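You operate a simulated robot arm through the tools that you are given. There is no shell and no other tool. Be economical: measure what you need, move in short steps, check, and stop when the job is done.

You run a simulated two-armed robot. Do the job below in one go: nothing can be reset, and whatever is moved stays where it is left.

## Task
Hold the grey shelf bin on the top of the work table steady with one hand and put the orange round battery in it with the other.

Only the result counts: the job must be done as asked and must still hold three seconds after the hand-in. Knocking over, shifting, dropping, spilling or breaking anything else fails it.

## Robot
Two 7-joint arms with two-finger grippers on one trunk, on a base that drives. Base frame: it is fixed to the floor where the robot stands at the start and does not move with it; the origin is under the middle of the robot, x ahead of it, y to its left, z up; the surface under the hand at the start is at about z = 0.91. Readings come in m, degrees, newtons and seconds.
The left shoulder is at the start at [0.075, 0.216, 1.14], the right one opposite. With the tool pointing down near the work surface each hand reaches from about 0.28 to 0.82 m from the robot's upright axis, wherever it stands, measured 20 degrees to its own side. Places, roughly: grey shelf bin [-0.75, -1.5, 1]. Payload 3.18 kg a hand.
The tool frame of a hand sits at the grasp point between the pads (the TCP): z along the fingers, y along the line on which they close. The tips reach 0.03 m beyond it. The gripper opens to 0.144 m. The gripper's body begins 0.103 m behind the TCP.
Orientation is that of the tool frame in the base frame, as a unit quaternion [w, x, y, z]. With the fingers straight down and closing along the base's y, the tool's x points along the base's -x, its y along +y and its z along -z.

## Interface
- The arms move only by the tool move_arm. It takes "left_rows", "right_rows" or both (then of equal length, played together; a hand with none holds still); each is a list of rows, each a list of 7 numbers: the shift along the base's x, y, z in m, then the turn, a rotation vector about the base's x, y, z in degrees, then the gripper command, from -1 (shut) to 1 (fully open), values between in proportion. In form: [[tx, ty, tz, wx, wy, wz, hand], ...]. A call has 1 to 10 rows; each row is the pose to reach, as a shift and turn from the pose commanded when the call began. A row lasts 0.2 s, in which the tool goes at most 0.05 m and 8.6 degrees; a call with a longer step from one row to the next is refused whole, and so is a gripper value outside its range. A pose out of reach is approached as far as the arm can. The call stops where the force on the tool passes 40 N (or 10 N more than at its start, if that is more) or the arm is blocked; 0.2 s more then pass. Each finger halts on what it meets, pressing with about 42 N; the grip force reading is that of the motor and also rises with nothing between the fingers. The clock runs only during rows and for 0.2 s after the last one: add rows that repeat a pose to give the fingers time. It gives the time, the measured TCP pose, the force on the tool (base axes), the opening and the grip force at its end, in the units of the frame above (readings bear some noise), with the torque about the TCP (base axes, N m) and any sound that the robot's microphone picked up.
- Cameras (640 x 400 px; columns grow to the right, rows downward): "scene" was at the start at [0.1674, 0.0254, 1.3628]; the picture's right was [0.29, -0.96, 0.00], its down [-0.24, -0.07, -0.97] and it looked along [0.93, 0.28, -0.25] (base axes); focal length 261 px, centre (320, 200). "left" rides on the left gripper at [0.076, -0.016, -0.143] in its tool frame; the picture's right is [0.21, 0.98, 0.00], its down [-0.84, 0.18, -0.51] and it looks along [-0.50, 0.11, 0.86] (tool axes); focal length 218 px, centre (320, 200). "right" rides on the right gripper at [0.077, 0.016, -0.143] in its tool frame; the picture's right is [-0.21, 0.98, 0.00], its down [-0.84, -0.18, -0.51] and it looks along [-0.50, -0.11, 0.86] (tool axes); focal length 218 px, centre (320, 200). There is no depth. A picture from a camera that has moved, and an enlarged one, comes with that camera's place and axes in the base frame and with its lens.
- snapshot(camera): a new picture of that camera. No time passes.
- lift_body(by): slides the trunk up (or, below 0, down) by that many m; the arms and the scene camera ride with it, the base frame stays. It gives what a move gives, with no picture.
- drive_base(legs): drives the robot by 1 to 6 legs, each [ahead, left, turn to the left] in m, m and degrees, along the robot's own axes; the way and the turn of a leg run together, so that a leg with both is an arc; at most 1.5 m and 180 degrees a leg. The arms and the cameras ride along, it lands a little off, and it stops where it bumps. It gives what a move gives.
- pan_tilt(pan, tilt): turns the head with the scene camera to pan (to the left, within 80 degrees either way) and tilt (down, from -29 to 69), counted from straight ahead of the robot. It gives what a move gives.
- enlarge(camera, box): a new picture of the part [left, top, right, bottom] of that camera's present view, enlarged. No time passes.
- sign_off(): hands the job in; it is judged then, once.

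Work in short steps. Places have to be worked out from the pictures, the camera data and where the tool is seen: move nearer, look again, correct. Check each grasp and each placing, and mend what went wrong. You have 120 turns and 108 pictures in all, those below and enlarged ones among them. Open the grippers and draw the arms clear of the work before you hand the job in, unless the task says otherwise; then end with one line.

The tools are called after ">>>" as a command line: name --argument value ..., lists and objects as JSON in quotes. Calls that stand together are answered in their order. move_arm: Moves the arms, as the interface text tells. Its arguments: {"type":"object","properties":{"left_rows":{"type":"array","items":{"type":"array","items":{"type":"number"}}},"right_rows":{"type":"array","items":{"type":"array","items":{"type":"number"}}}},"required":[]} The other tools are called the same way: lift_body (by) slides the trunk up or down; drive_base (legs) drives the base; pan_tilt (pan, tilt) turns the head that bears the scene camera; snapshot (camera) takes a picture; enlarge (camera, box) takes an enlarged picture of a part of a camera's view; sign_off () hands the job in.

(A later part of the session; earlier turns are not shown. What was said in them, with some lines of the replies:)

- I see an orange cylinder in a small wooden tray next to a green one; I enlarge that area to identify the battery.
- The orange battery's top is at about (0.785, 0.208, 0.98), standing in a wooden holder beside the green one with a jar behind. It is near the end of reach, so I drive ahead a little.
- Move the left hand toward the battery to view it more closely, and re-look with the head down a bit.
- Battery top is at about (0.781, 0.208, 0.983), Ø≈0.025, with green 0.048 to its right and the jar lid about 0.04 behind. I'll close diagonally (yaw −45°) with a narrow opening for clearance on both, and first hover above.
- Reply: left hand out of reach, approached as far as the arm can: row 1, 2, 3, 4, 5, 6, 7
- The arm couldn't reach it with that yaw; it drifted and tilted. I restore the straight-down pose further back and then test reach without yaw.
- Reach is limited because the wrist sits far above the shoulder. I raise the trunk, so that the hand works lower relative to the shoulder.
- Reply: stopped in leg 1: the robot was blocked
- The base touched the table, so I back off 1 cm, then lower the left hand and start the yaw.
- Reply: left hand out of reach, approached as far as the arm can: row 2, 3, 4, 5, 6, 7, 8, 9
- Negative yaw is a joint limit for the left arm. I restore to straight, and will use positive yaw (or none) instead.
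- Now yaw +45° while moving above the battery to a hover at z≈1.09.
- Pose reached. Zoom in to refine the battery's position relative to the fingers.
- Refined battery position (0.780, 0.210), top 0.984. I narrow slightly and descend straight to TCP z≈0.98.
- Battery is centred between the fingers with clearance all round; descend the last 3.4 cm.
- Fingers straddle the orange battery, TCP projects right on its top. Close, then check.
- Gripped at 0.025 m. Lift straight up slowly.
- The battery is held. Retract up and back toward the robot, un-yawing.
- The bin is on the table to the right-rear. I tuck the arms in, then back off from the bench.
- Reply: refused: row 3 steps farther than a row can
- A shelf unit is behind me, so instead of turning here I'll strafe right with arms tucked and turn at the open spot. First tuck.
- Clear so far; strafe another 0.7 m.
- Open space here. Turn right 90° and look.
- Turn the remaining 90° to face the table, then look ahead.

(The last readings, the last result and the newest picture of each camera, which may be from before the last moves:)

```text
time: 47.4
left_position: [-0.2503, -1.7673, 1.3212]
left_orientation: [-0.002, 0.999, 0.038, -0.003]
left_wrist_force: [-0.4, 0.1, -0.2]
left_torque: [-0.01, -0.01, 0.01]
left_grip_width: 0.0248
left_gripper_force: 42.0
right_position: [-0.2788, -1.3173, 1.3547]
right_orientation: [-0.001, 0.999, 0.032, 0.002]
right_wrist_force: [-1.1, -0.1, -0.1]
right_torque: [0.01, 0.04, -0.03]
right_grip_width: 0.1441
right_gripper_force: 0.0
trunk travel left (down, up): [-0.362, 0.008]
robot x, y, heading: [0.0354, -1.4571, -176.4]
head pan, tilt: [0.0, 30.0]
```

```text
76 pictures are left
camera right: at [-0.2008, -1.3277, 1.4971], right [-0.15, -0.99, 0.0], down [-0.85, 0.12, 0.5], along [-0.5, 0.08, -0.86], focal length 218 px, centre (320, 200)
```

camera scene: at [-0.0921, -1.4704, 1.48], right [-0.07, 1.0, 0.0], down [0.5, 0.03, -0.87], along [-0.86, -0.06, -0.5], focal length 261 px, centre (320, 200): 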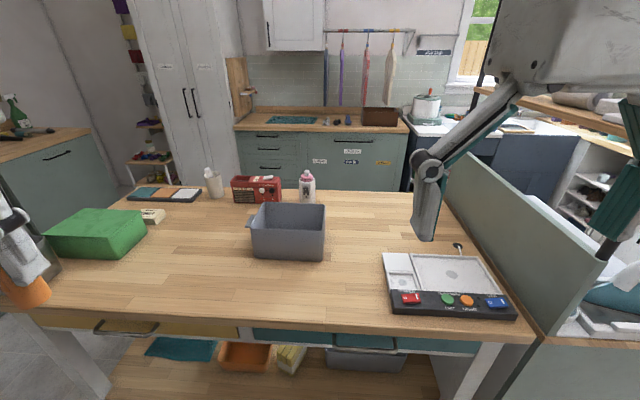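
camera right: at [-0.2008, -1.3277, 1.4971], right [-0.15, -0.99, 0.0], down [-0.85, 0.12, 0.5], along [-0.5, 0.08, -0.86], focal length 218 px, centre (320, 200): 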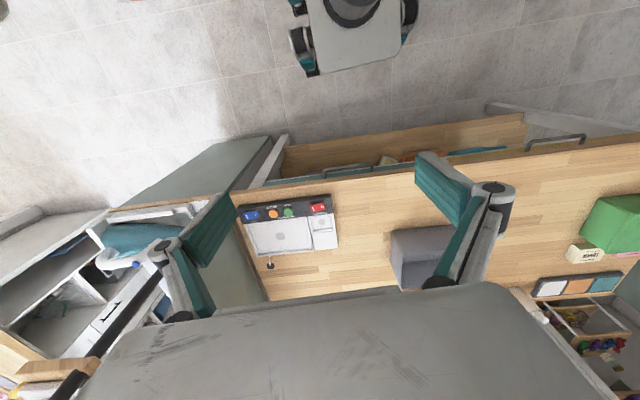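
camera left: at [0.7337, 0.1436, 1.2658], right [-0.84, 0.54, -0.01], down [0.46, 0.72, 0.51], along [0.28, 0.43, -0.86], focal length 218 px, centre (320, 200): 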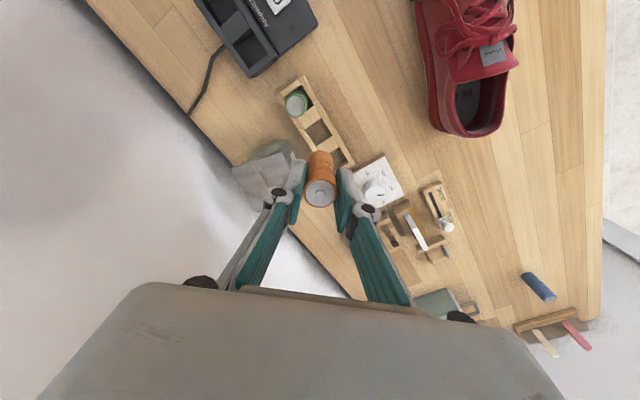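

The bin is ahead: front wall at x≈-0.70, y from -1.717 to -1.505, rim z≈1.016, depth ≈0.155. I straighten out and move closer, then take a closer look.

>>> drive_base --legs '[[0, 0, -3.6], [0.17, 0.09, 0]]'

>>> snapshot --camera "scene"

>>> snapshot --camera "right"

>>> snapshot --camera "left"

```text
time: 49.4
left_position: [-0.4378, -1.8413, 1.3204]
left_orientation: [-0.001, 1.0, 0.007, -0.003]
left_wrist_force: [-0.6, 0.1, -0.6]
left_torque: [-0.01, -0.03, -0.03]
left_grip_width: 0.0248
left_gripper_force: 41.8
right_position: [-0.4394, -1.3896, 1.355]
right_orientation: [-0.001, 1.0, 0.001, 0.003]
right_wrist_force: [-0.5, -0.5, 0.3]
right_torque: [0.01, -0.02, 0.02]
right_grip_width: 0.1439
right_gripper_force: 0.0
trunk travel left (down, up): [-0.362, 0.008]
robot x, y, heading: [-0.1313, -1.5518, -179.4]
head pan, tilt: [0.0, 30.0]
```

```text
75 pictures are left
camera scene: at [-0.2624, -1.5539, 1.48], right [0.0, 1.0, 0.0], down [0.5, 0.0, -0.87], along [-0.87, 0.0, -0.5], focal length 261 px, centre (320, 200)
```

scene: 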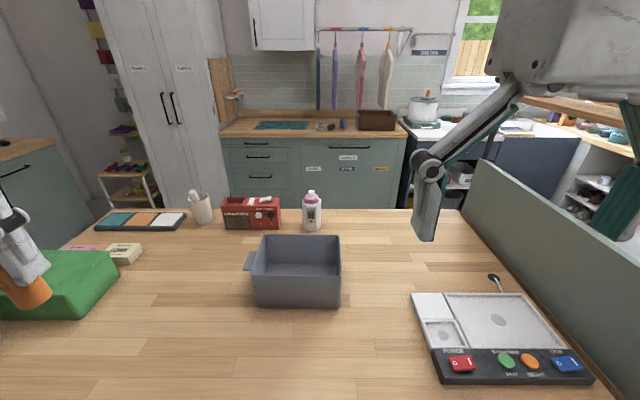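

```text
74 pictures are left
camera right: at [-0.3622, -1.4045, 1.4971], right [-0.21, -0.98, 0.0], down [-0.85, 0.18, 0.5], along [-0.49, 0.11, -0.86], focal length 218 px, centre (320, 200)
```

right: 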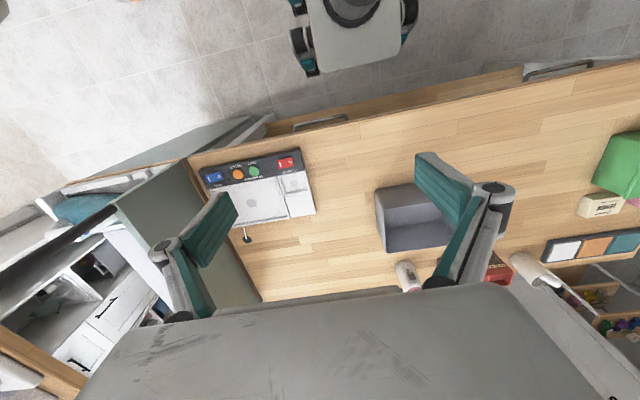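

```text
73 pictures are left
camera left: at [-0.3607, -1.8251, 1.4642], right [0.22, -0.97, 0.0], down [-0.84, -0.19, 0.51], along [-0.5, -0.11, -0.86], focal length 218 px, centre (320, 200)
```

left: 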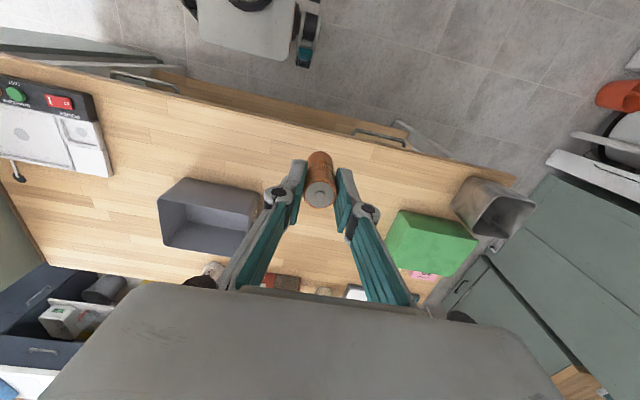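

Zoom on the bin for details and precise rim location.

>>> enlarge --camera "scene" --box '[220, 215, 380, 315]'

>>> enlarge --camera "left" --box '[130, 150, 290, 250]'

>>> enlarge --camera "right" --box '[340, 170, 500, 270]'

```text
4.00 times, centred on (300, 265) of scene
camera zoom: at [-0.2624, -1.5539, 1.48], right [0.0, 1.0, 0.0], down [0.5, 0.0, -0.87], along [-0.87, 0.0, -0.5], focal length 1042 px, centre (400, -60)
```

zoom: 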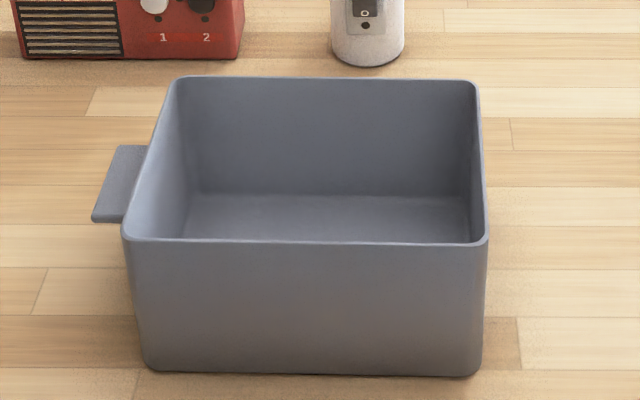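

```text
4.00 times, centred on (210, 200) of left
camera zoom: at [-0.3607, -1.8251, 1.4642], right [0.22, -0.97, 0.0], down [-0.84, -0.19, 0.51], along [-0.5, -0.11, -0.86], focal length 873 px, centre (760, 200)
```

zoom: 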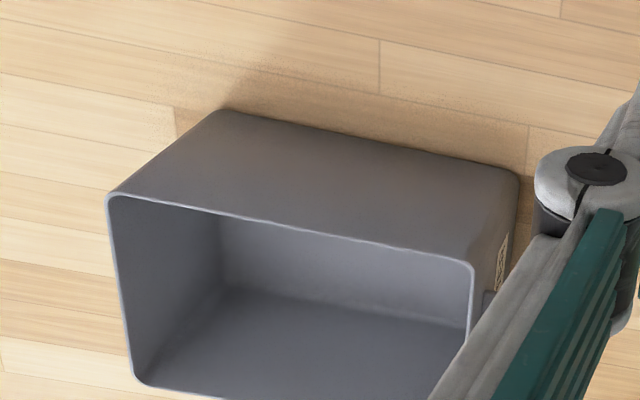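

```text
4.00 times, centred on (420, 220) of right
camera zoom: at [-0.3622, -1.4045, 1.4971], right [-0.21, -0.98, 0.0], down [-0.85, 0.18, 0.5], along [-0.49, 0.11, -0.86], focal length 873 px, centre (-80, 120)
```

zoom: 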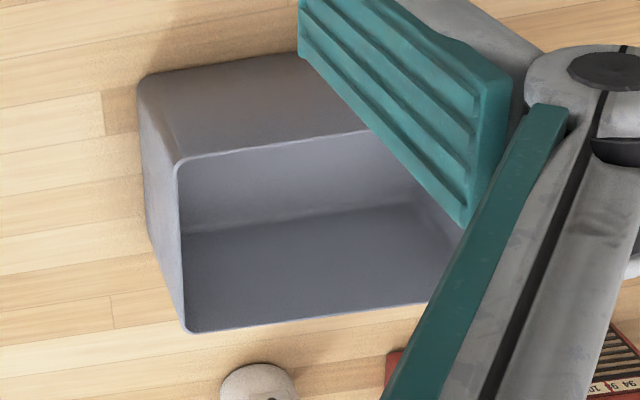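

Rim: x −0.705…−0.858, y −1.715…−1.50, z≈1.02; a tab on the far (−y) side. I bring the right hand above the right-hand wall (y≈−1.503), with a medium opening.

>>> move_arm --right_rows '[[-0.04, -0.012, -0.02, 0, 0, 0, 0.5], [-0.08, -0.025, -0.04, 0, 0, 0, 0], [-0.12, -0.04, -0.06, 0, 0, 0, -0.17], [-0.16, -0.05, -0.08, 0, 0, 0, -0.17], [-0.2, -0.06, -0.1, 0, 0, 0, -0.17], [-0.24, -0.075, -0.12, 0, 0, 0, -0.17], [-0.28, -0.09, -0.14, 0, 0, 0, -0.17], [-0.32, -0.1, -0.16, 0, 0, 0, -0.17], [-0.36, -0.113, -0.18, 0, 0, 0, -0.17], [-0.37, -0.113, -0.2, 0, 0, 0, -0.17]]'

>>> snapshot --camera "scene"

>>> snapshot --camera "right"

```text
time: 51.6
left_position: [-0.4367, -1.84, 1.32]
left_orientation: [-0.002, 1.0, 0.008, -0.003]
left_wrist_force: [0.8, 0.8, -1.2]
left_torque: [-0.02, -0.03, 0.02]
left_grip_width: 0.0246
left_gripper_force: 42.3
right_position: [-0.7863, -1.4961, 1.1798]
right_orientation: [0.001, 1.0, -0.002, -0.001]
right_wrist_force: [0.4, 0.1, 0.6]
right_torque: [0.0, 0.02, 0.0]
right_grip_width: 0.0598
right_gripper_force: 0.0
right hand out of reach, approached as far as the arm can: row 9, 10
trunk travel left (down, up): [-0.362, 0.008]
robot x, y, heading: [-0.1274, -1.5527, -179.7]
head pan, tilt: [0.0, 30.0]
```

```text
69 pictures are left
camera scene: at [-0.2613, -1.5527, 1.4801], right [0.0, 1.0, 0.0], down [0.5, 0.0, -0.87], along [-0.87, 0.0, -0.5], focal length 261 px, centre (320, 200)
```

scene: 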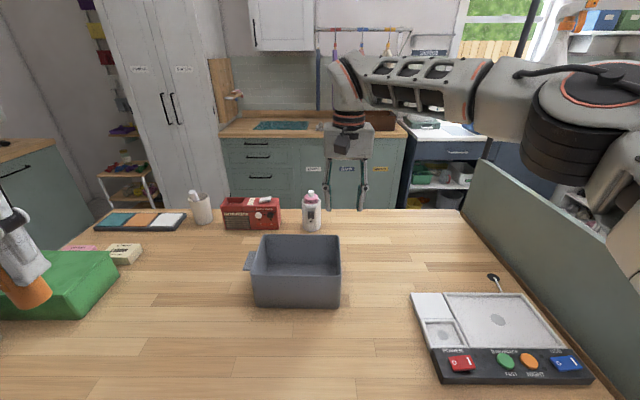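

```text
68 pictures are left
camera right: at [-0.7088, -1.5122, 1.3221], right [-0.21, -0.98, 0.0], down [-0.84, 0.18, 0.51], along [-0.5, 0.11, -0.86], focal length 218 px, centre (320, 200)
```

right: 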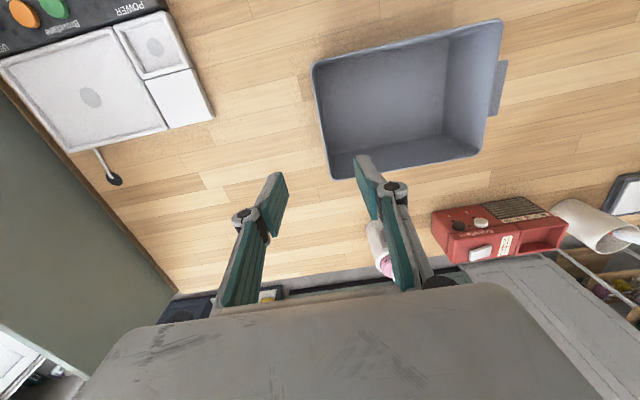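

At x=−0.786 the wall centre is y≈−1.502. Nudge −6 mm in y and lower to just above the rim, then check.

>>> move_arm --right_rows '[[0.005, -0.006, -0.04, 0, 0, 0, -0.17], [0.005, -0.006, -0.08, 0, 0, 0, -0.17], [0.005, -0.006, -0.11, 0, 0, 0, -0.17], [0.005, -0.006, -0.11, 0, 0, 0, -0.17]]'

>>> enlarge --camera "right" --box '[220, 60, 420, 185]'

>>> enlarge --camera "scene" --box '[240, 190, 400, 290]'

```text
time: 52.6
left_position: [-0.437, -1.8402, 1.3208]
left_orientation: [-0.002, 1.0, 0.007, -0.003]
left_wrist_force: [0.0, 0.8, -1.7]
left_torque: [-0.01, -0.01, 0.03]
left_grip_width: 0.0247
left_gripper_force: 41.8
right_position: [-0.7816, -1.5046, 1.0707]
right_orientation: [0.001, 1.0, 0.001, 0.002]
right_wrist_force: [0.0, 0.0, 0.3]
right_torque: [0.0, 0.01, 0.01]
right_grip_width: 0.0595
right_gripper_force: 0.0
trunk travel left (down, up): [-0.362, 0.008]
robot x, y, heading: [-0.1294, -1.5526, -179.7]
head pan, tilt: [0.0, 30.0]
```

```text
3.20 times, centred on (320, 122) of right
camera zoom: at [-0.704, -1.52, 1.2131], right [-0.21, -0.98, 0.0], down [-0.84, 0.18, 0.5], along [-0.49, 0.11, -0.86], focal length 698 px, centre (320, 448)
```

zoom: 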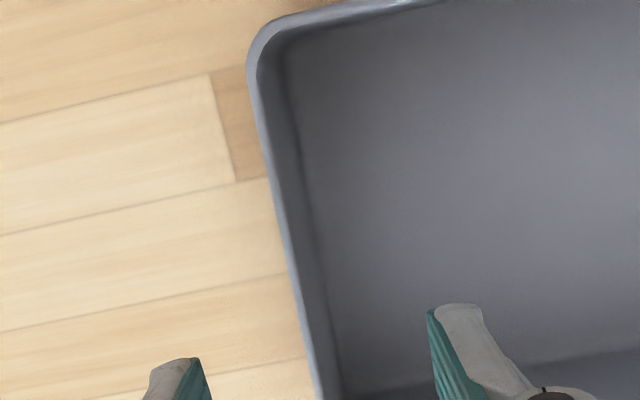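

```text
4.00 times, centred on (320, 240) of scene
camera zoom: at [-0.2615, -1.5536, 1.4801], right [0.0, 1.0, 0.0], down [0.5, 0.0, -0.87], along [-0.87, 0.0, -0.5], focal length 1042 px, centre (320, 40)
```

zoom: 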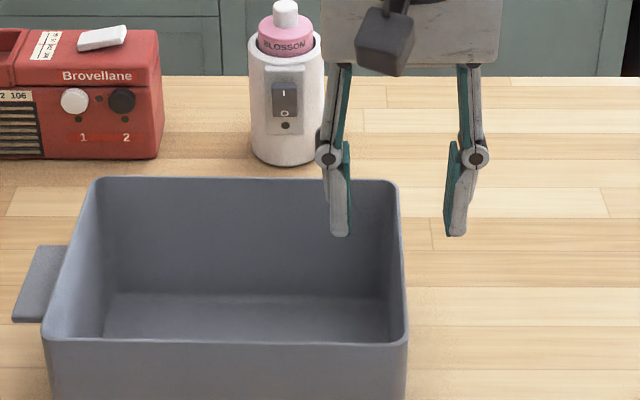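

Fingers straddle the wall, centred. Lower 5.5 cm and close.

>>> move_arm --right_rows '[[0, 0, -0.03, 0, 0, 0, -0.17], [0, 0, -0.055, 0, 0, 0, -0.17], [0, 0, -0.055, 0, 0, 0, -0.4], [0, 0, -0.055, 0, 0, 0, -0.6], [0, 0, -0.055, 0, 0, 0, -0.75], [0, 0, -0.055, 0, 0, 0, -0.85]]'

>>> snapshot --camera "scene"

>>> snapshot --camera "right"

```text
time: 54.0
left_position: [-0.4375, -1.8408, 1.3214]
left_orientation: [-0.002, 1.0, 0.007, -0.004]
left_wrist_force: [-0.3, 0.6, -0.6]
left_torque: [-0.02, 0.0, 0.0]
left_grip_width: 0.0248
left_gripper_force: 41.8
right_position: [-0.7829, -1.5031, 1.0146]
right_orientation: [-0.001, 1.0, 0.002, 0.002]
right_wrist_force: [-0.5, -0.4, 0.1]
right_torque: [0.03, 0.0, -0.03]
right_grip_width: 0.0109
right_gripper_force: 0.1
trunk travel left (down, up): [-0.362, 0.008]
robot x, y, heading: [-0.1275, -1.5499, -179.8]
head pan, tilt: [0.0, 30.0]
```

```text
65 pictures are left
camera scene: at [-0.2619, -1.5536, 1.48], right [0.0, 1.0, 0.0], down [0.5, 0.0, -0.87], along [-0.87, 0.0, -0.5], focal length 261 px, centre (320, 200)
```

scene: 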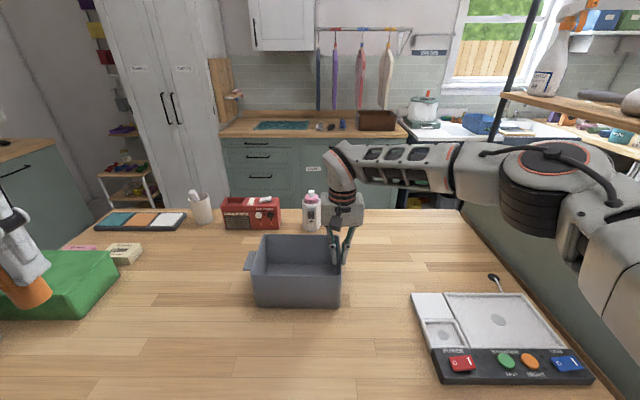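

```text
64 pictures are left
camera right: at [-0.7057, -1.5187, 1.1574], right [-0.21, -0.98, 0.0], down [-0.85, 0.18, 0.5], along [-0.49, 0.11, -0.86], focal length 218 px, centre (320, 200)
```

right: 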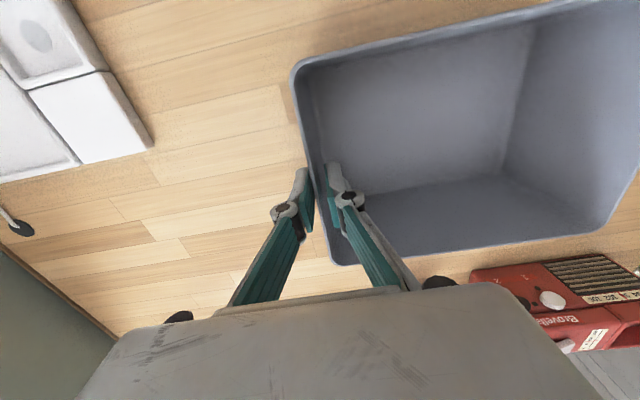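

Not yet clamped (10.9 mm open, no force); the wall sits between the fingers. Close fully.

>>> move_arm --right_rows '[[0, 0, 0, 0, 0, 0, -0.9], [0, 0, 0, 0, 0, 0, -0.95], [0, 0, 0, 0, 0, 0, -1], [0, 0, 0, 0, 0, 0, -1]]'

```text
time: 55.0
left_position: [-0.4374, -1.8407, 1.3213]
left_orientation: [-0.002, 1.0, 0.007, -0.004]
left_wrist_force: [-0.2, -0.2, -0.7]
left_torque: [-0.01, 0.02, 0.01]
left_grip_width: 0.025
left_gripper_force: 42.1
right_position: [-0.7835, -1.503, 1.0155]
right_orientation: [0.0, 1.0, 0.002, 0.003]
right_wrist_force: [1.6, 0.9, -0.2]
right_torque: [0.01, 0.05, 0.04]
right_grip_width: 0.0059
right_gripper_force: 34.5
trunk travel left (down, up): [-0.362, 0.008]
robot x, y, heading: [-0.1303, -1.5513, -179.7]
head pan, tilt: [0.0, 30.0]
```

Bin wall is clamped by the right hand (5.9 mm, 34 N). Now bring the left hand with the battery above the bin's left portion at (−0.75, −1.662, 1.17).

>>> move_arm --left_rows '[[-0.035, 0.02, -0.015, 0, 0, 0, -0.8], [-0.07, 0.04, -0.03, 0, 0, 0, -0.8], [-0.105, 0.06, -0.045, 0, 0, 0, -0.8], [-0.14, 0.08, -0.06, 0, 0, 0, -0.8], [-0.175, 0.1, -0.075, 0, 0, 0, -0.8], [-0.21, 0.12, -0.09, 0, 0, 0, -0.8], [-0.245, 0.14, -0.11, 0, 0, 0, -0.8], [-0.28, 0.16, -0.13, 0, 0, 0, -0.8], [-0.313, 0.178, -0.15, 0, 0, 0, -0.8], [-0.313, 0.178, -0.15, 0, 0, 0, -0.8]]'

>>> snapshot --camera "scene"

>>> snapshot --camera "left"

```text
time: 57.2
left_position: [-0.7515, -1.6628, 1.1714]
left_orientation: [-0.002, 1.0, 0.008, -0.003]
left_wrist_force: [-0.5, -0.1, -1.3]
left_torque: [0.01, -0.01, -0.02]
left_grip_width: 0.0251
left_gripper_force: 41.7
right_position: [-0.7828, -1.5035, 1.0143]
right_orientation: [-0.001, 1.0, 0.001, 0.001]
right_wrist_force: [0.0, 0.2, -0.5]
right_torque: [-0.03, -0.11, -0.01]
right_grip_width: 0.006
right_gripper_force: 34.4
trunk travel left (down, up): [-0.362, 0.008]
robot x, y, heading: [-0.1297, -1.5504, -179.8]
head pan, tilt: [0.0, 30.0]
```

```text
63 pictures are left
camera scene: at [-0.2615, -1.5543, 1.4801], right [0.0, 1.0, 0.0], down [0.5, 0.0, -0.87], along [-0.87, 0.0, -0.5], focal length 261 px, centre (320, 200)
```

scene: 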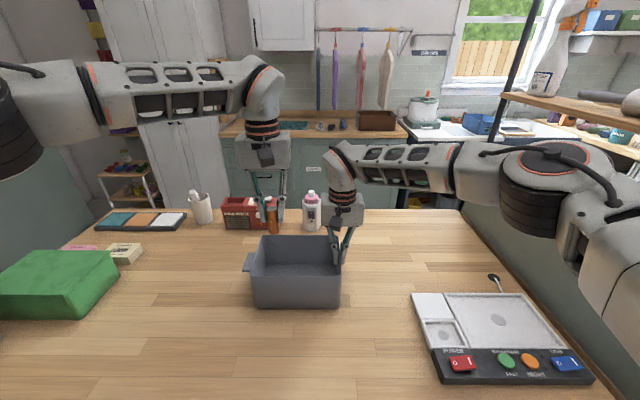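

```text
62 pictures are left
camera left: at [-0.6744, -1.6455, 1.3146], right [0.22, -0.97, -0.01], down [-0.84, -0.19, 0.51], along [-0.5, -0.11, -0.86], focal length 218 px, centre (320, 200)
```

left: 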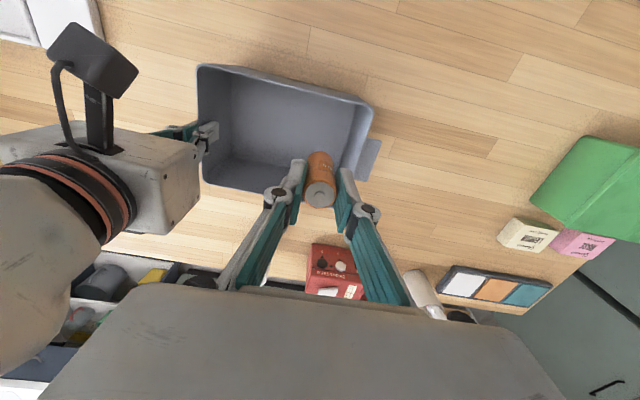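

Battery hangs above the bin; the right hand's body is clear. Lower to TCP z≈1.06 and check.

>>> move_arm --left_rows '[[0, 0, -0.035, 0, 0, 0, -0.8], [0, 0, -0.07, 0, 0, 0, -0.8], [0, 0, -0.11, 0, 0, 0, -0.8], [0, 0, -0.11, 0, 0, 0, -0.8]]'

>>> enlarge --camera "scene" --box '[220, 180, 380, 280]'

>>> snapshot --camera "left"

```text
time: 58.2
left_position: [-0.751, -1.6618, 1.0608]
left_orientation: [-0.002, 1.0, 0.009, -0.003]
left_wrist_force: [0.3, 0.8, -0.9]
left_torque: [-0.01, 0.01, 0.01]
left_grip_width: 0.0247
left_gripper_force: 42.0
right_position: [-0.7825, -1.5022, 1.0138]
right_orientation: [-0.001, 1.0, 0.0, 0.002]
right_wrist_force: [-1.1, -0.5, -0.1]
right_torque: [-0.02, -0.06, 0.0]
right_grip_width: 0.006
right_gripper_force: 34.2
trunk travel left (down, up): [-0.362, 0.008]
robot x, y, heading: [-0.1298, -1.5541, -179.7]
head pan, tilt: [0.0, 30.0]
```

```text
4.00 times, centred on (300, 230) of scene
camera zoom: at [-0.2618, -1.5536, 1.48], right [0.0, 1.0, 0.0], down [0.5, 0.0, -0.87], along [-0.87, 0.0, -0.5], focal length 1042 px, centre (400, 80)
```

zoom: 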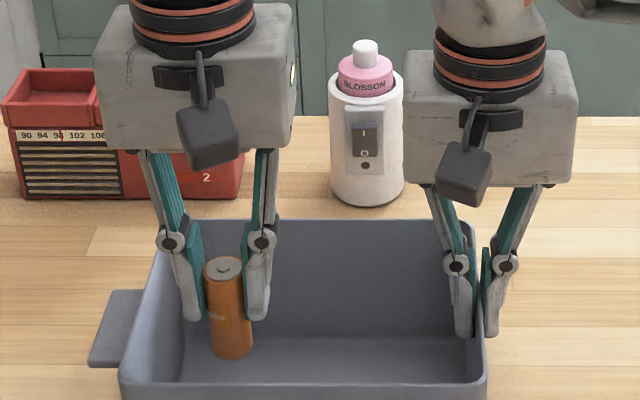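

```text
60 pictures are left
camera left: at [-0.6734, -1.6446, 1.2045], right [0.22, -0.97, 0.0], down [-0.84, -0.19, 0.51], along [-0.5, -0.11, -0.86], focal length 218 px, centre (320, 200)
```

left: 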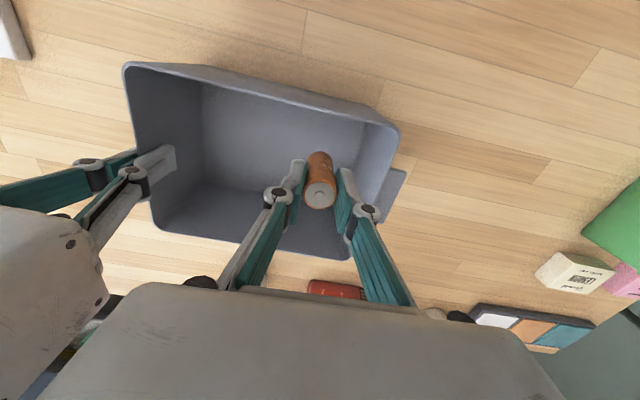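

Left knuckle is close to the bin's left wall, and there's ample room on the right. I shift +2 cm in y and lower to TCP z≈0.99.

>>> move_arm --left_rows '[[0, 0.02, 0, 0, 0, 0, -0.8], [0, 0.02, -0.03, 0, 0, 0, -0.8], [0, 0.02, -0.055, 0, 0, 0, -0.8], [0, 0.02, -0.07, 0, 0, 0, -0.8], [0, 0.02, -0.07, 0, 0, 0, -0.8]]'

>>> enlarge --camera "scene" --box '[220, 190, 380, 290]'

>>> enlarge --camera "left" --box '[200, 80, 440, 230]'

```text
time: 59.4
left_position: [-0.7529, -1.6418, 0.991]
left_orientation: [-0.002, 1.0, 0.007, -0.004]
left_wrist_force: [-0.8, 0.4, -1.2]
left_torque: [-0.04, -0.01, 0.0]
left_grip_width: 0.0247
left_gripper_force: 41.4
right_position: [-0.7826, -1.5028, 1.0151]
right_orientation: [-0.001, 1.0, 0.001, 0.003]
right_wrist_force: [-0.1, 0.4, -0.6]
right_torque: [-0.01, 0.05, -0.02]
right_grip_width: 0.0061
right_gripper_force: 34.4
trunk travel left (down, up): [-0.362, 0.008]
robot x, y, heading: [-0.1311, -1.5524, -179.8]
head pan, tilt: [0.0, 30.0]
```

```text
4.00 times, centred on (300, 240) of scene
camera zoom: at [-0.262, -1.5536, 1.48], right [0.0, 1.0, 0.0], down [0.5, 0.0, -0.87], along [-0.87, 0.0, -0.5], focal length 1042 px, centre (400, 40)
```

zoom: 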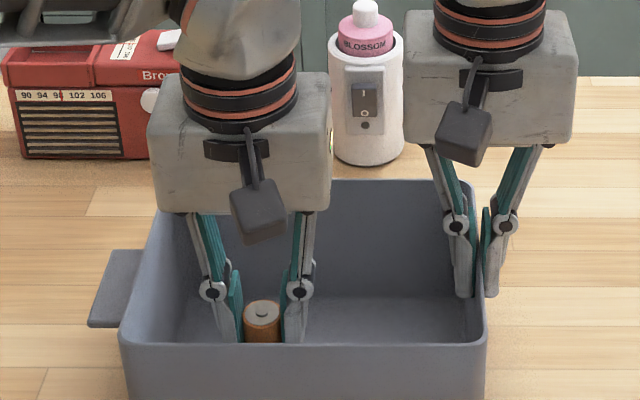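

```text
2.67 times, centred on (320, 155) of left
camera zoom: at [-0.675, -1.6261, 1.1333], right [0.22, -0.97, 0.0], down [-0.84, -0.19, 0.51], along [-0.5, -0.11, -0.86], focal length 582 px, centre (320, 320)
```

zoom: 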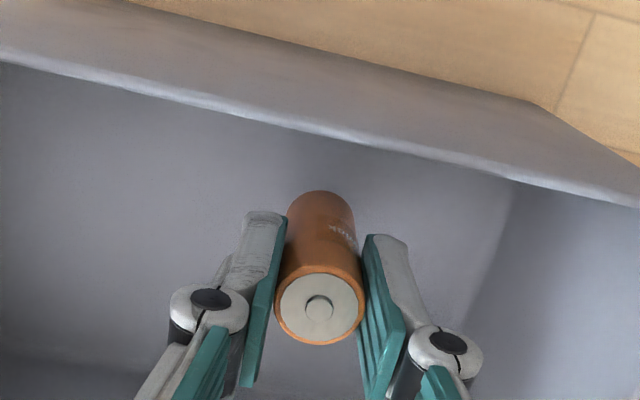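

Inside the bin with clearance. Ease down until the battery touches the floor (stop on force).

>>> move_arm --left_rows '[[0, 0, -0.004, 0, 0, 0, -0.8], [0, 0, -0.008, 0, 0, 0, -0.8]]'

```text
time: 60.0
left_position: [-0.7499, -1.643, 0.9813]
left_orientation: [-0.001, 1.0, 0.008, -0.003]
left_wrist_force: [-0.3, 0.1, -1.4]
left_torque: [-0.01, 0.02, -0.01]
left_grip_width: 0.0247
left_gripper_force: 42.1
right_position: [-0.7827, -1.5033, 1.0151]
right_orientation: [-0.001, 1.0, 0.001, 0.003]
right_wrist_force: [-1.0, 0.4, 0.0]
right_torque: [0.01, -0.01, -0.02]
right_grip_width: 0.0059
right_gripper_force: 34.2
trunk travel left (down, up): [-0.362, 0.008]
robot x, y, heading: [-0.131, -1.5491, -179.7]
head pan, tilt: [0.0, 30.0]
```

No contact yet; a little further in 4 mm steps.

>>> move_arm --left_rows '[[0, 0, -0.003, 0, 0, 0, -0.8], [0, 0, -0.006, 0, 0, 0, -0.8], [0, 0, -0.006, 0, 0, 0, -0.8]]'

```text
time: 60.8
left_position: [-0.7516, -1.6433, 0.9766]
left_orientation: [-0.002, 1.0, 0.008, -0.003]
left_wrist_force: [0.8, -0.4, -1.5]
left_torque: [0.0, -0.02, 0.03]
left_grip_width: 0.025
left_gripper_force: 41.9
right_position: [-0.7821, -1.5028, 1.0142]
right_orientation: [-0.001, 1.0, 0.0, 0.002]
right_wrist_force: [-0.8, 0.1, 0.7]
right_torque: [0.02, -0.05, -0.02]
right_grip_width: 0.0058
right_gripper_force: 33.8
trunk travel left (down, up): [-0.362, 0.008]
robot x, y, heading: [-0.1284, -1.5515, -179.7]
head pan, tilt: [0.0, 30.0]
```

Still free; continue slowly down to ~0.966.

>>> move_arm --left_rows '[[0, 0, -0.003, 0, 0, 0, -0.8], [0, 0, -0.006, 0, 0, 0, -0.8], [0, 0, -0.01, 0, 0, 0, -0.8], [0, 0, -0.01, 0, 0, 0, -0.8]]'

>>> enlarge --camera "left" --box '[200, 80, 440, 230]'

```text
time: 61.8
left_position: [-0.7505, -1.6428, 0.9656]
left_orientation: [-0.002, 1.0, 0.008, -0.005]
left_wrist_force: [-0.3, -0.2, -1.1]
left_torque: [-0.01, 0.0, 0.03]
left_grip_width: 0.0249
left_gripper_force: 41.9
right_position: [-0.7826, -1.5024, 1.0143]
right_orientation: [-0.001, 1.0, 0.0, 0.002]
right_wrist_force: [0.3, 0.1, 0.6]
right_torque: [0.02, -0.01, -0.03]
right_grip_width: 0.006
right_gripper_force: 34.5
trunk travel left (down, up): [-0.362, 0.008]
robot x, y, heading: [-0.1323, -1.55, -179.7]
head pan, tilt: [0.0, 30.0]
```

```text
2.67 times, centred on (320, 155) of left
camera zoom: at [-0.6738, -1.6264, 1.1096], right [0.22, -0.97, 0.0], down [-0.84, -0.19, 0.51], along [-0.5, -0.11, -0.86], focal length 582 px, centre (320, 320)
```

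zoom: 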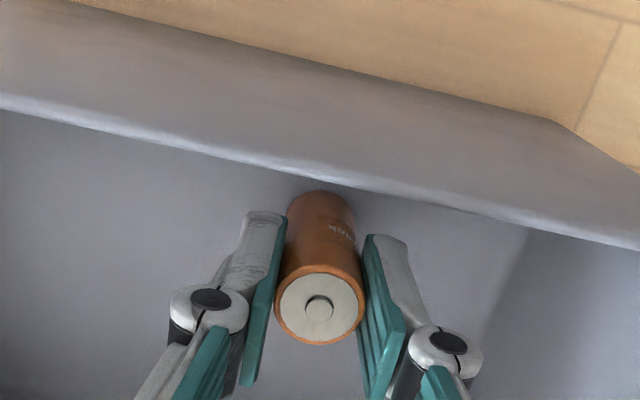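

Battery bottom is estimated close to the floor; continue a little more.

>>> move_arm --left_rows '[[0, 0, -0.003, 0, 0, 0, -0.8], [0, 0, -0.006, 0, 0, 0, -0.8], [0, 0, -0.006, 0, 0, 0, -0.8]]'

```text
time: 62.6
left_position: [-0.7515, -1.6421, 0.9634]
left_orientation: [-0.003, 1.0, 0.008, -0.006]
left_wrist_force: [0.3, -0.3, 31.6]
left_torque: [0.01, -0.02, 0.0]
left_grip_width: 0.025
left_gripper_force: 42.0
right_position: [-0.7812, -1.5019, 1.0153]
right_orientation: [0.0, 1.0, 0.001, 0.003]
right_wrist_force: [-0.6, -0.1, -10.8]
right_torque: [0.01, 0.51, -0.25]
right_grip_width: 0.0062
right_gripper_force: 34.0
trunk travel left (down, up): [-0.362, 0.008]
robot x, y, heading: [-0.1298, -1.5456, -179.7]
head pan, tilt: [0.0, 30.0]
```

Contact (31 N). Relax up 4 mm, then open just enough to release (≈0.045).

>>> move_arm --left_rows '[[0, 0, 0.004, 0, 0, 0, -0.8], [0, 0, 0.004, 0, 0, 0, -0.6], [0, 0, 0.004, 0, 0, 0, -0.45], [0, 0, 0.004, 0, 0, 0, -0.35], [0, 0, 0.004, 0, 0, 0, -0.35]]'

>>> enlarge --camera "left" --box '[200, 80, 440, 230]'

```text
time: 63.8
left_position: [-0.7501, -1.6434, 0.9649]
left_orientation: [-0.002, 1.0, 0.006, -0.003]
left_wrist_force: [-1.1, -0.1, 0.0]
left_torque: [0.03, -0.01, 0.0]
left_grip_width: 0.0468
left_gripper_force: 0.0
right_position: [-0.7824, -1.5029, 1.0147]
right_orientation: [0.0, 1.0, 0.001, 0.003]
right_wrist_force: [0.3, 0.0, 0.3]
right_torque: [-0.01, 0.0, -0.1]
right_grip_width: 0.006
right_gripper_force: 34.0
trunk travel left (down, up): [-0.362, 0.008]
robot x, y, heading: [-0.1301, -1.552, -179.6]
head pan, tilt: [0.0, 30.0]
```

```text
2.67 times, centred on (320, 155) of left
camera zoom: at [-0.6731, -1.6264, 1.1076], right [0.22, -0.97, 0.0], down [-0.84, -0.19, 0.51], along [-0.5, -0.11, -0.86], focal length 582 px, centre (320, 320)
```

zoom: 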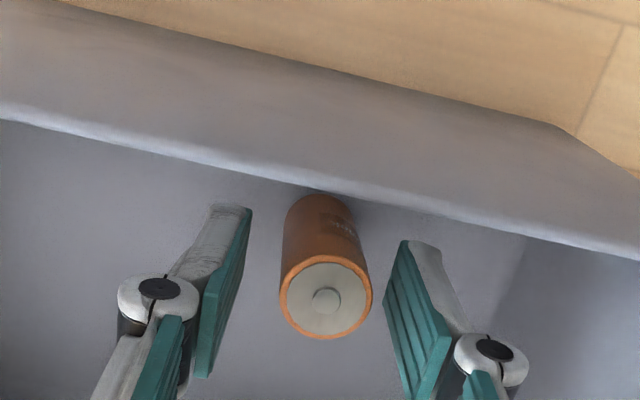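

Battery released and standing. Raise the left hand straight up and away.

>>> move_arm --left_rows '[[0, 0, 0.03, 0, 0, 0, -0.35], [0, 0, 0.07, 0, 0, 0, -0.35], [0, 0, 0.115, 0, 0, 0, -0.35], [0, 0, 0.16, 0, 0, 0, -0.35], [0.02, -0.02, 0.2, 0, 0, 0, -0.35], [0.05, -0.05, 0.22, 0, 0, 0, -0.35], [0.08, -0.08, 0.24, 0, 0, 0, -0.35], [0.11, -0.11, 0.26, 0, 0, 0, -0.35], [0.14, -0.14, 0.28, 0, 0, 0, 0], [0.17, -0.17, 0.3, 0, 0, 0, 0.5]]'

>>> snapshot --camera "scene"

>>> snapshot --camera "right"

```text
time: 66.0
left_position: [-0.5797, -1.8165, 1.2649]
left_orientation: [-0.002, 1.0, 0.007, -0.003]
left_wrist_force: [-0.3, 0.0, 0.1]
left_torque: [0.06, 0.0, -0.02]
left_grip_width: 0.1079
left_gripper_force: 0.2
right_position: [-0.7817, -1.5045, 1.014]
right_orientation: [0.0, 1.0, 0.002, 0.002]
right_wrist_force: [0.0, -0.6, 0.0]
right_torque: [0.02, -0.05, 0.01]
right_grip_width: 0.0057
right_gripper_force: 34.5
trunk travel left (down, up): [-0.362, 0.008]
robot x, y, heading: [-0.132, -1.553, -179.8]
head pan, tilt: [0.0, 30.0]
```

```text
55 pictures are left
camera scene: at [-0.2605, -1.5549, 1.4801], right [0.0, 1.0, 0.0], down [0.5, 0.0, -0.87], along [-0.87, 0.0, -0.5], focal length 261 px, centre (320, 200)
```

scene: 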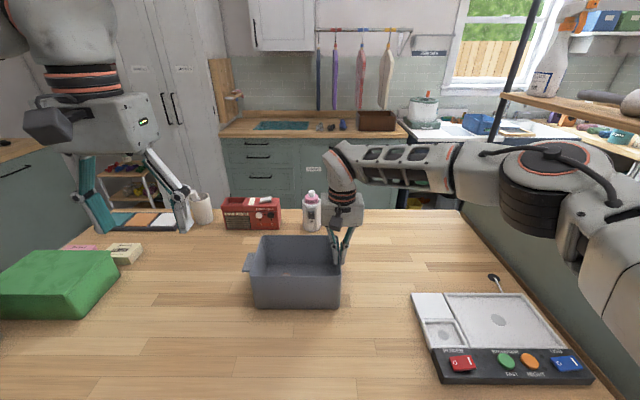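

```text
54 pictures are left
camera right: at [-0.7044, -1.5199, 1.158], right [-0.21, -0.98, 0.0], down [-0.85, 0.18, 0.5], along [-0.49, 0.11, -0.86], focal length 218 px, centre (320, 200)
```

right: 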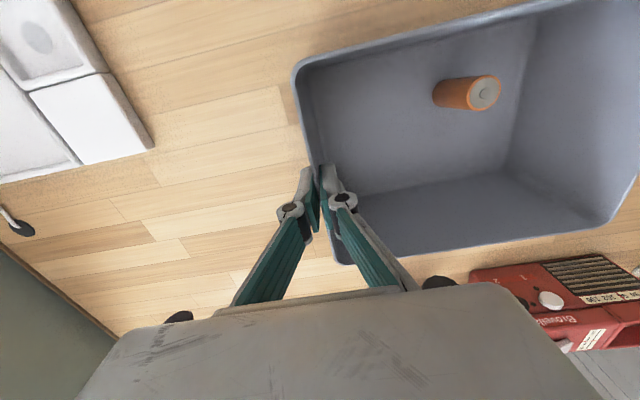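

The battery stands in the bin. Now open the right hand gently (staying well clear of the battery) and lift it off.

>>> move_arm --right_rows '[[0, 0, 0, 0, 0, 0, -0.85], [0, 0, 0, 0, 0, 0, -0.6], [0, 0, 0, 0, 0, 0, -0.4], [0, 0, 0, 0, 0, 0, -0.3], [0, 0, 0, 0, 0, 0, -0.3], [0, 0, 0.03, 0, 0, 0, -0.3], [0, 0, 0.07, 0, 0, 0, -0.3], [0, 0, 0.11, 0, 0, 0, -0.3], [0.03, 0.02, 0.14, 0, 0, 0, -0.3], [0.06, 0.04, 0.17, 0, 0, 0, -0.3]]'

>>> move_arm --right_rows '[[0.03, 0.02, 0.02, 0, 0, 0, 0], [0.06, 0.04, 0.04, 0, 0, 0, 0.3], [0.09, 0.06, 0.06, 0, 0, 0, 0.5], [0.12, 0.08, 0.08, 0, 0, 0, 0.5], [0.15, 0.1, 0.1, 0, 0, 0, 0.5], [0.18, 0.12, 0.12, 0, 0, 0, 0.5]]'

>>> snapshot --camera "scene"

>>> snapshot --camera "right"

```text
time: 68.2
left_position: [-0.5797, -1.8143, 1.2663]
left_orientation: [-0.002, 1.0, 0.007, -0.003]
left_wrist_force: [0.4, 0.2, 0.5]
left_torque: [0.0, -0.01, -0.01]
left_grip_width: 0.1082
left_gripper_force: 0.2
right_position: [-0.7237, -1.4637, 1.1857]
right_orientation: [-0.002, 1.0, 0.002, 0.001]
right_wrist_force: [0.1, 0.3, 0.0]
right_torque: [0.0, 0.0, -0.01]
right_grip_width: 0.0502
right_gripper_force: 0.1
trunk travel left (down, up): [-0.362, 0.008]
robot x, y, heading: [-0.13, -1.5501, -179.7]
head pan, tilt: [0.0, 30.0]
```

```text
time: 69.6
left_position: [-0.5806, -1.8124, 1.2649]
left_orientation: [-0.001, 1.0, 0.007, -0.003]
left_wrist_force: [1.1, -0.1, 0.1]
left_torque: [-0.01, 0.04, 0.05]
left_grip_width: 0.108
left_gripper_force: 0.0
right_position: [-0.5418, -1.3423, 1.3065]
right_orientation: [0.0, 1.0, 0.002, 0.002]
right_wrist_force: [-0.4, 0.0, 0.8]
right_torque: [-0.01, 0.06, 0.03]
right_grip_width: 0.1081
right_gripper_force: 0.1
trunk travel left (down, up): [-0.362, 0.008]
robot x, y, heading: [-0.133, -1.5517, -179.6]
head pan, tilt: [0.0, 30.0]
```

```text
53 pictures are left
camera scene: at [-0.2603, -1.5525, 1.4802], right [0.0, 1.0, 0.0], down [0.5, 0.0, -0.87], along [-0.87, 0.0, -0.5], focal length 261 px, centre (320, 200)
```

scene: 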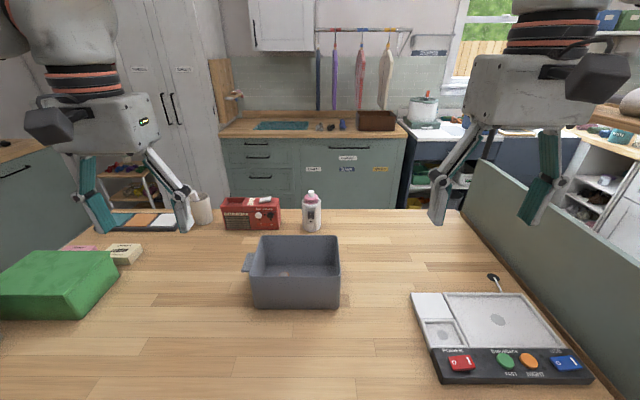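

```text
52 pictures are left
camera right: at [-0.4655, -1.3574, 1.4494], right [-0.21, -0.98, 0.0], down [-0.84, 0.18, 0.51], along [-0.49, 0.1, -0.86], focal length 218 px, centre (320, 200)
```

right: 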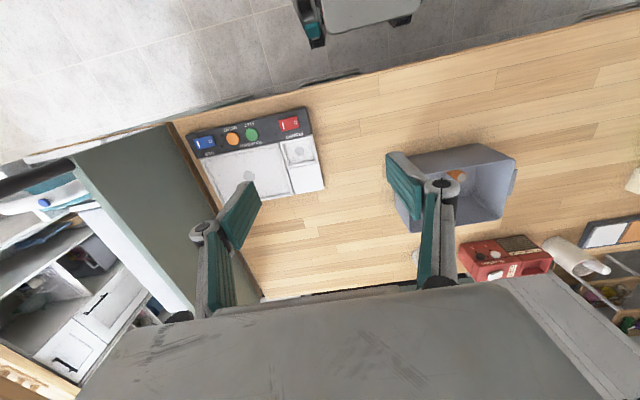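

The bin is where it was, the battery is inside, and both hands are open and clear, so I hand in.

>>> sign_off

```text
The job is handed in.
```

The right hand held the grey bin steady while the left hand put the orange round battery in it. The battery was inside the bin, which hadn't visibly moved, and both hands were open and clear when I handed the job in.
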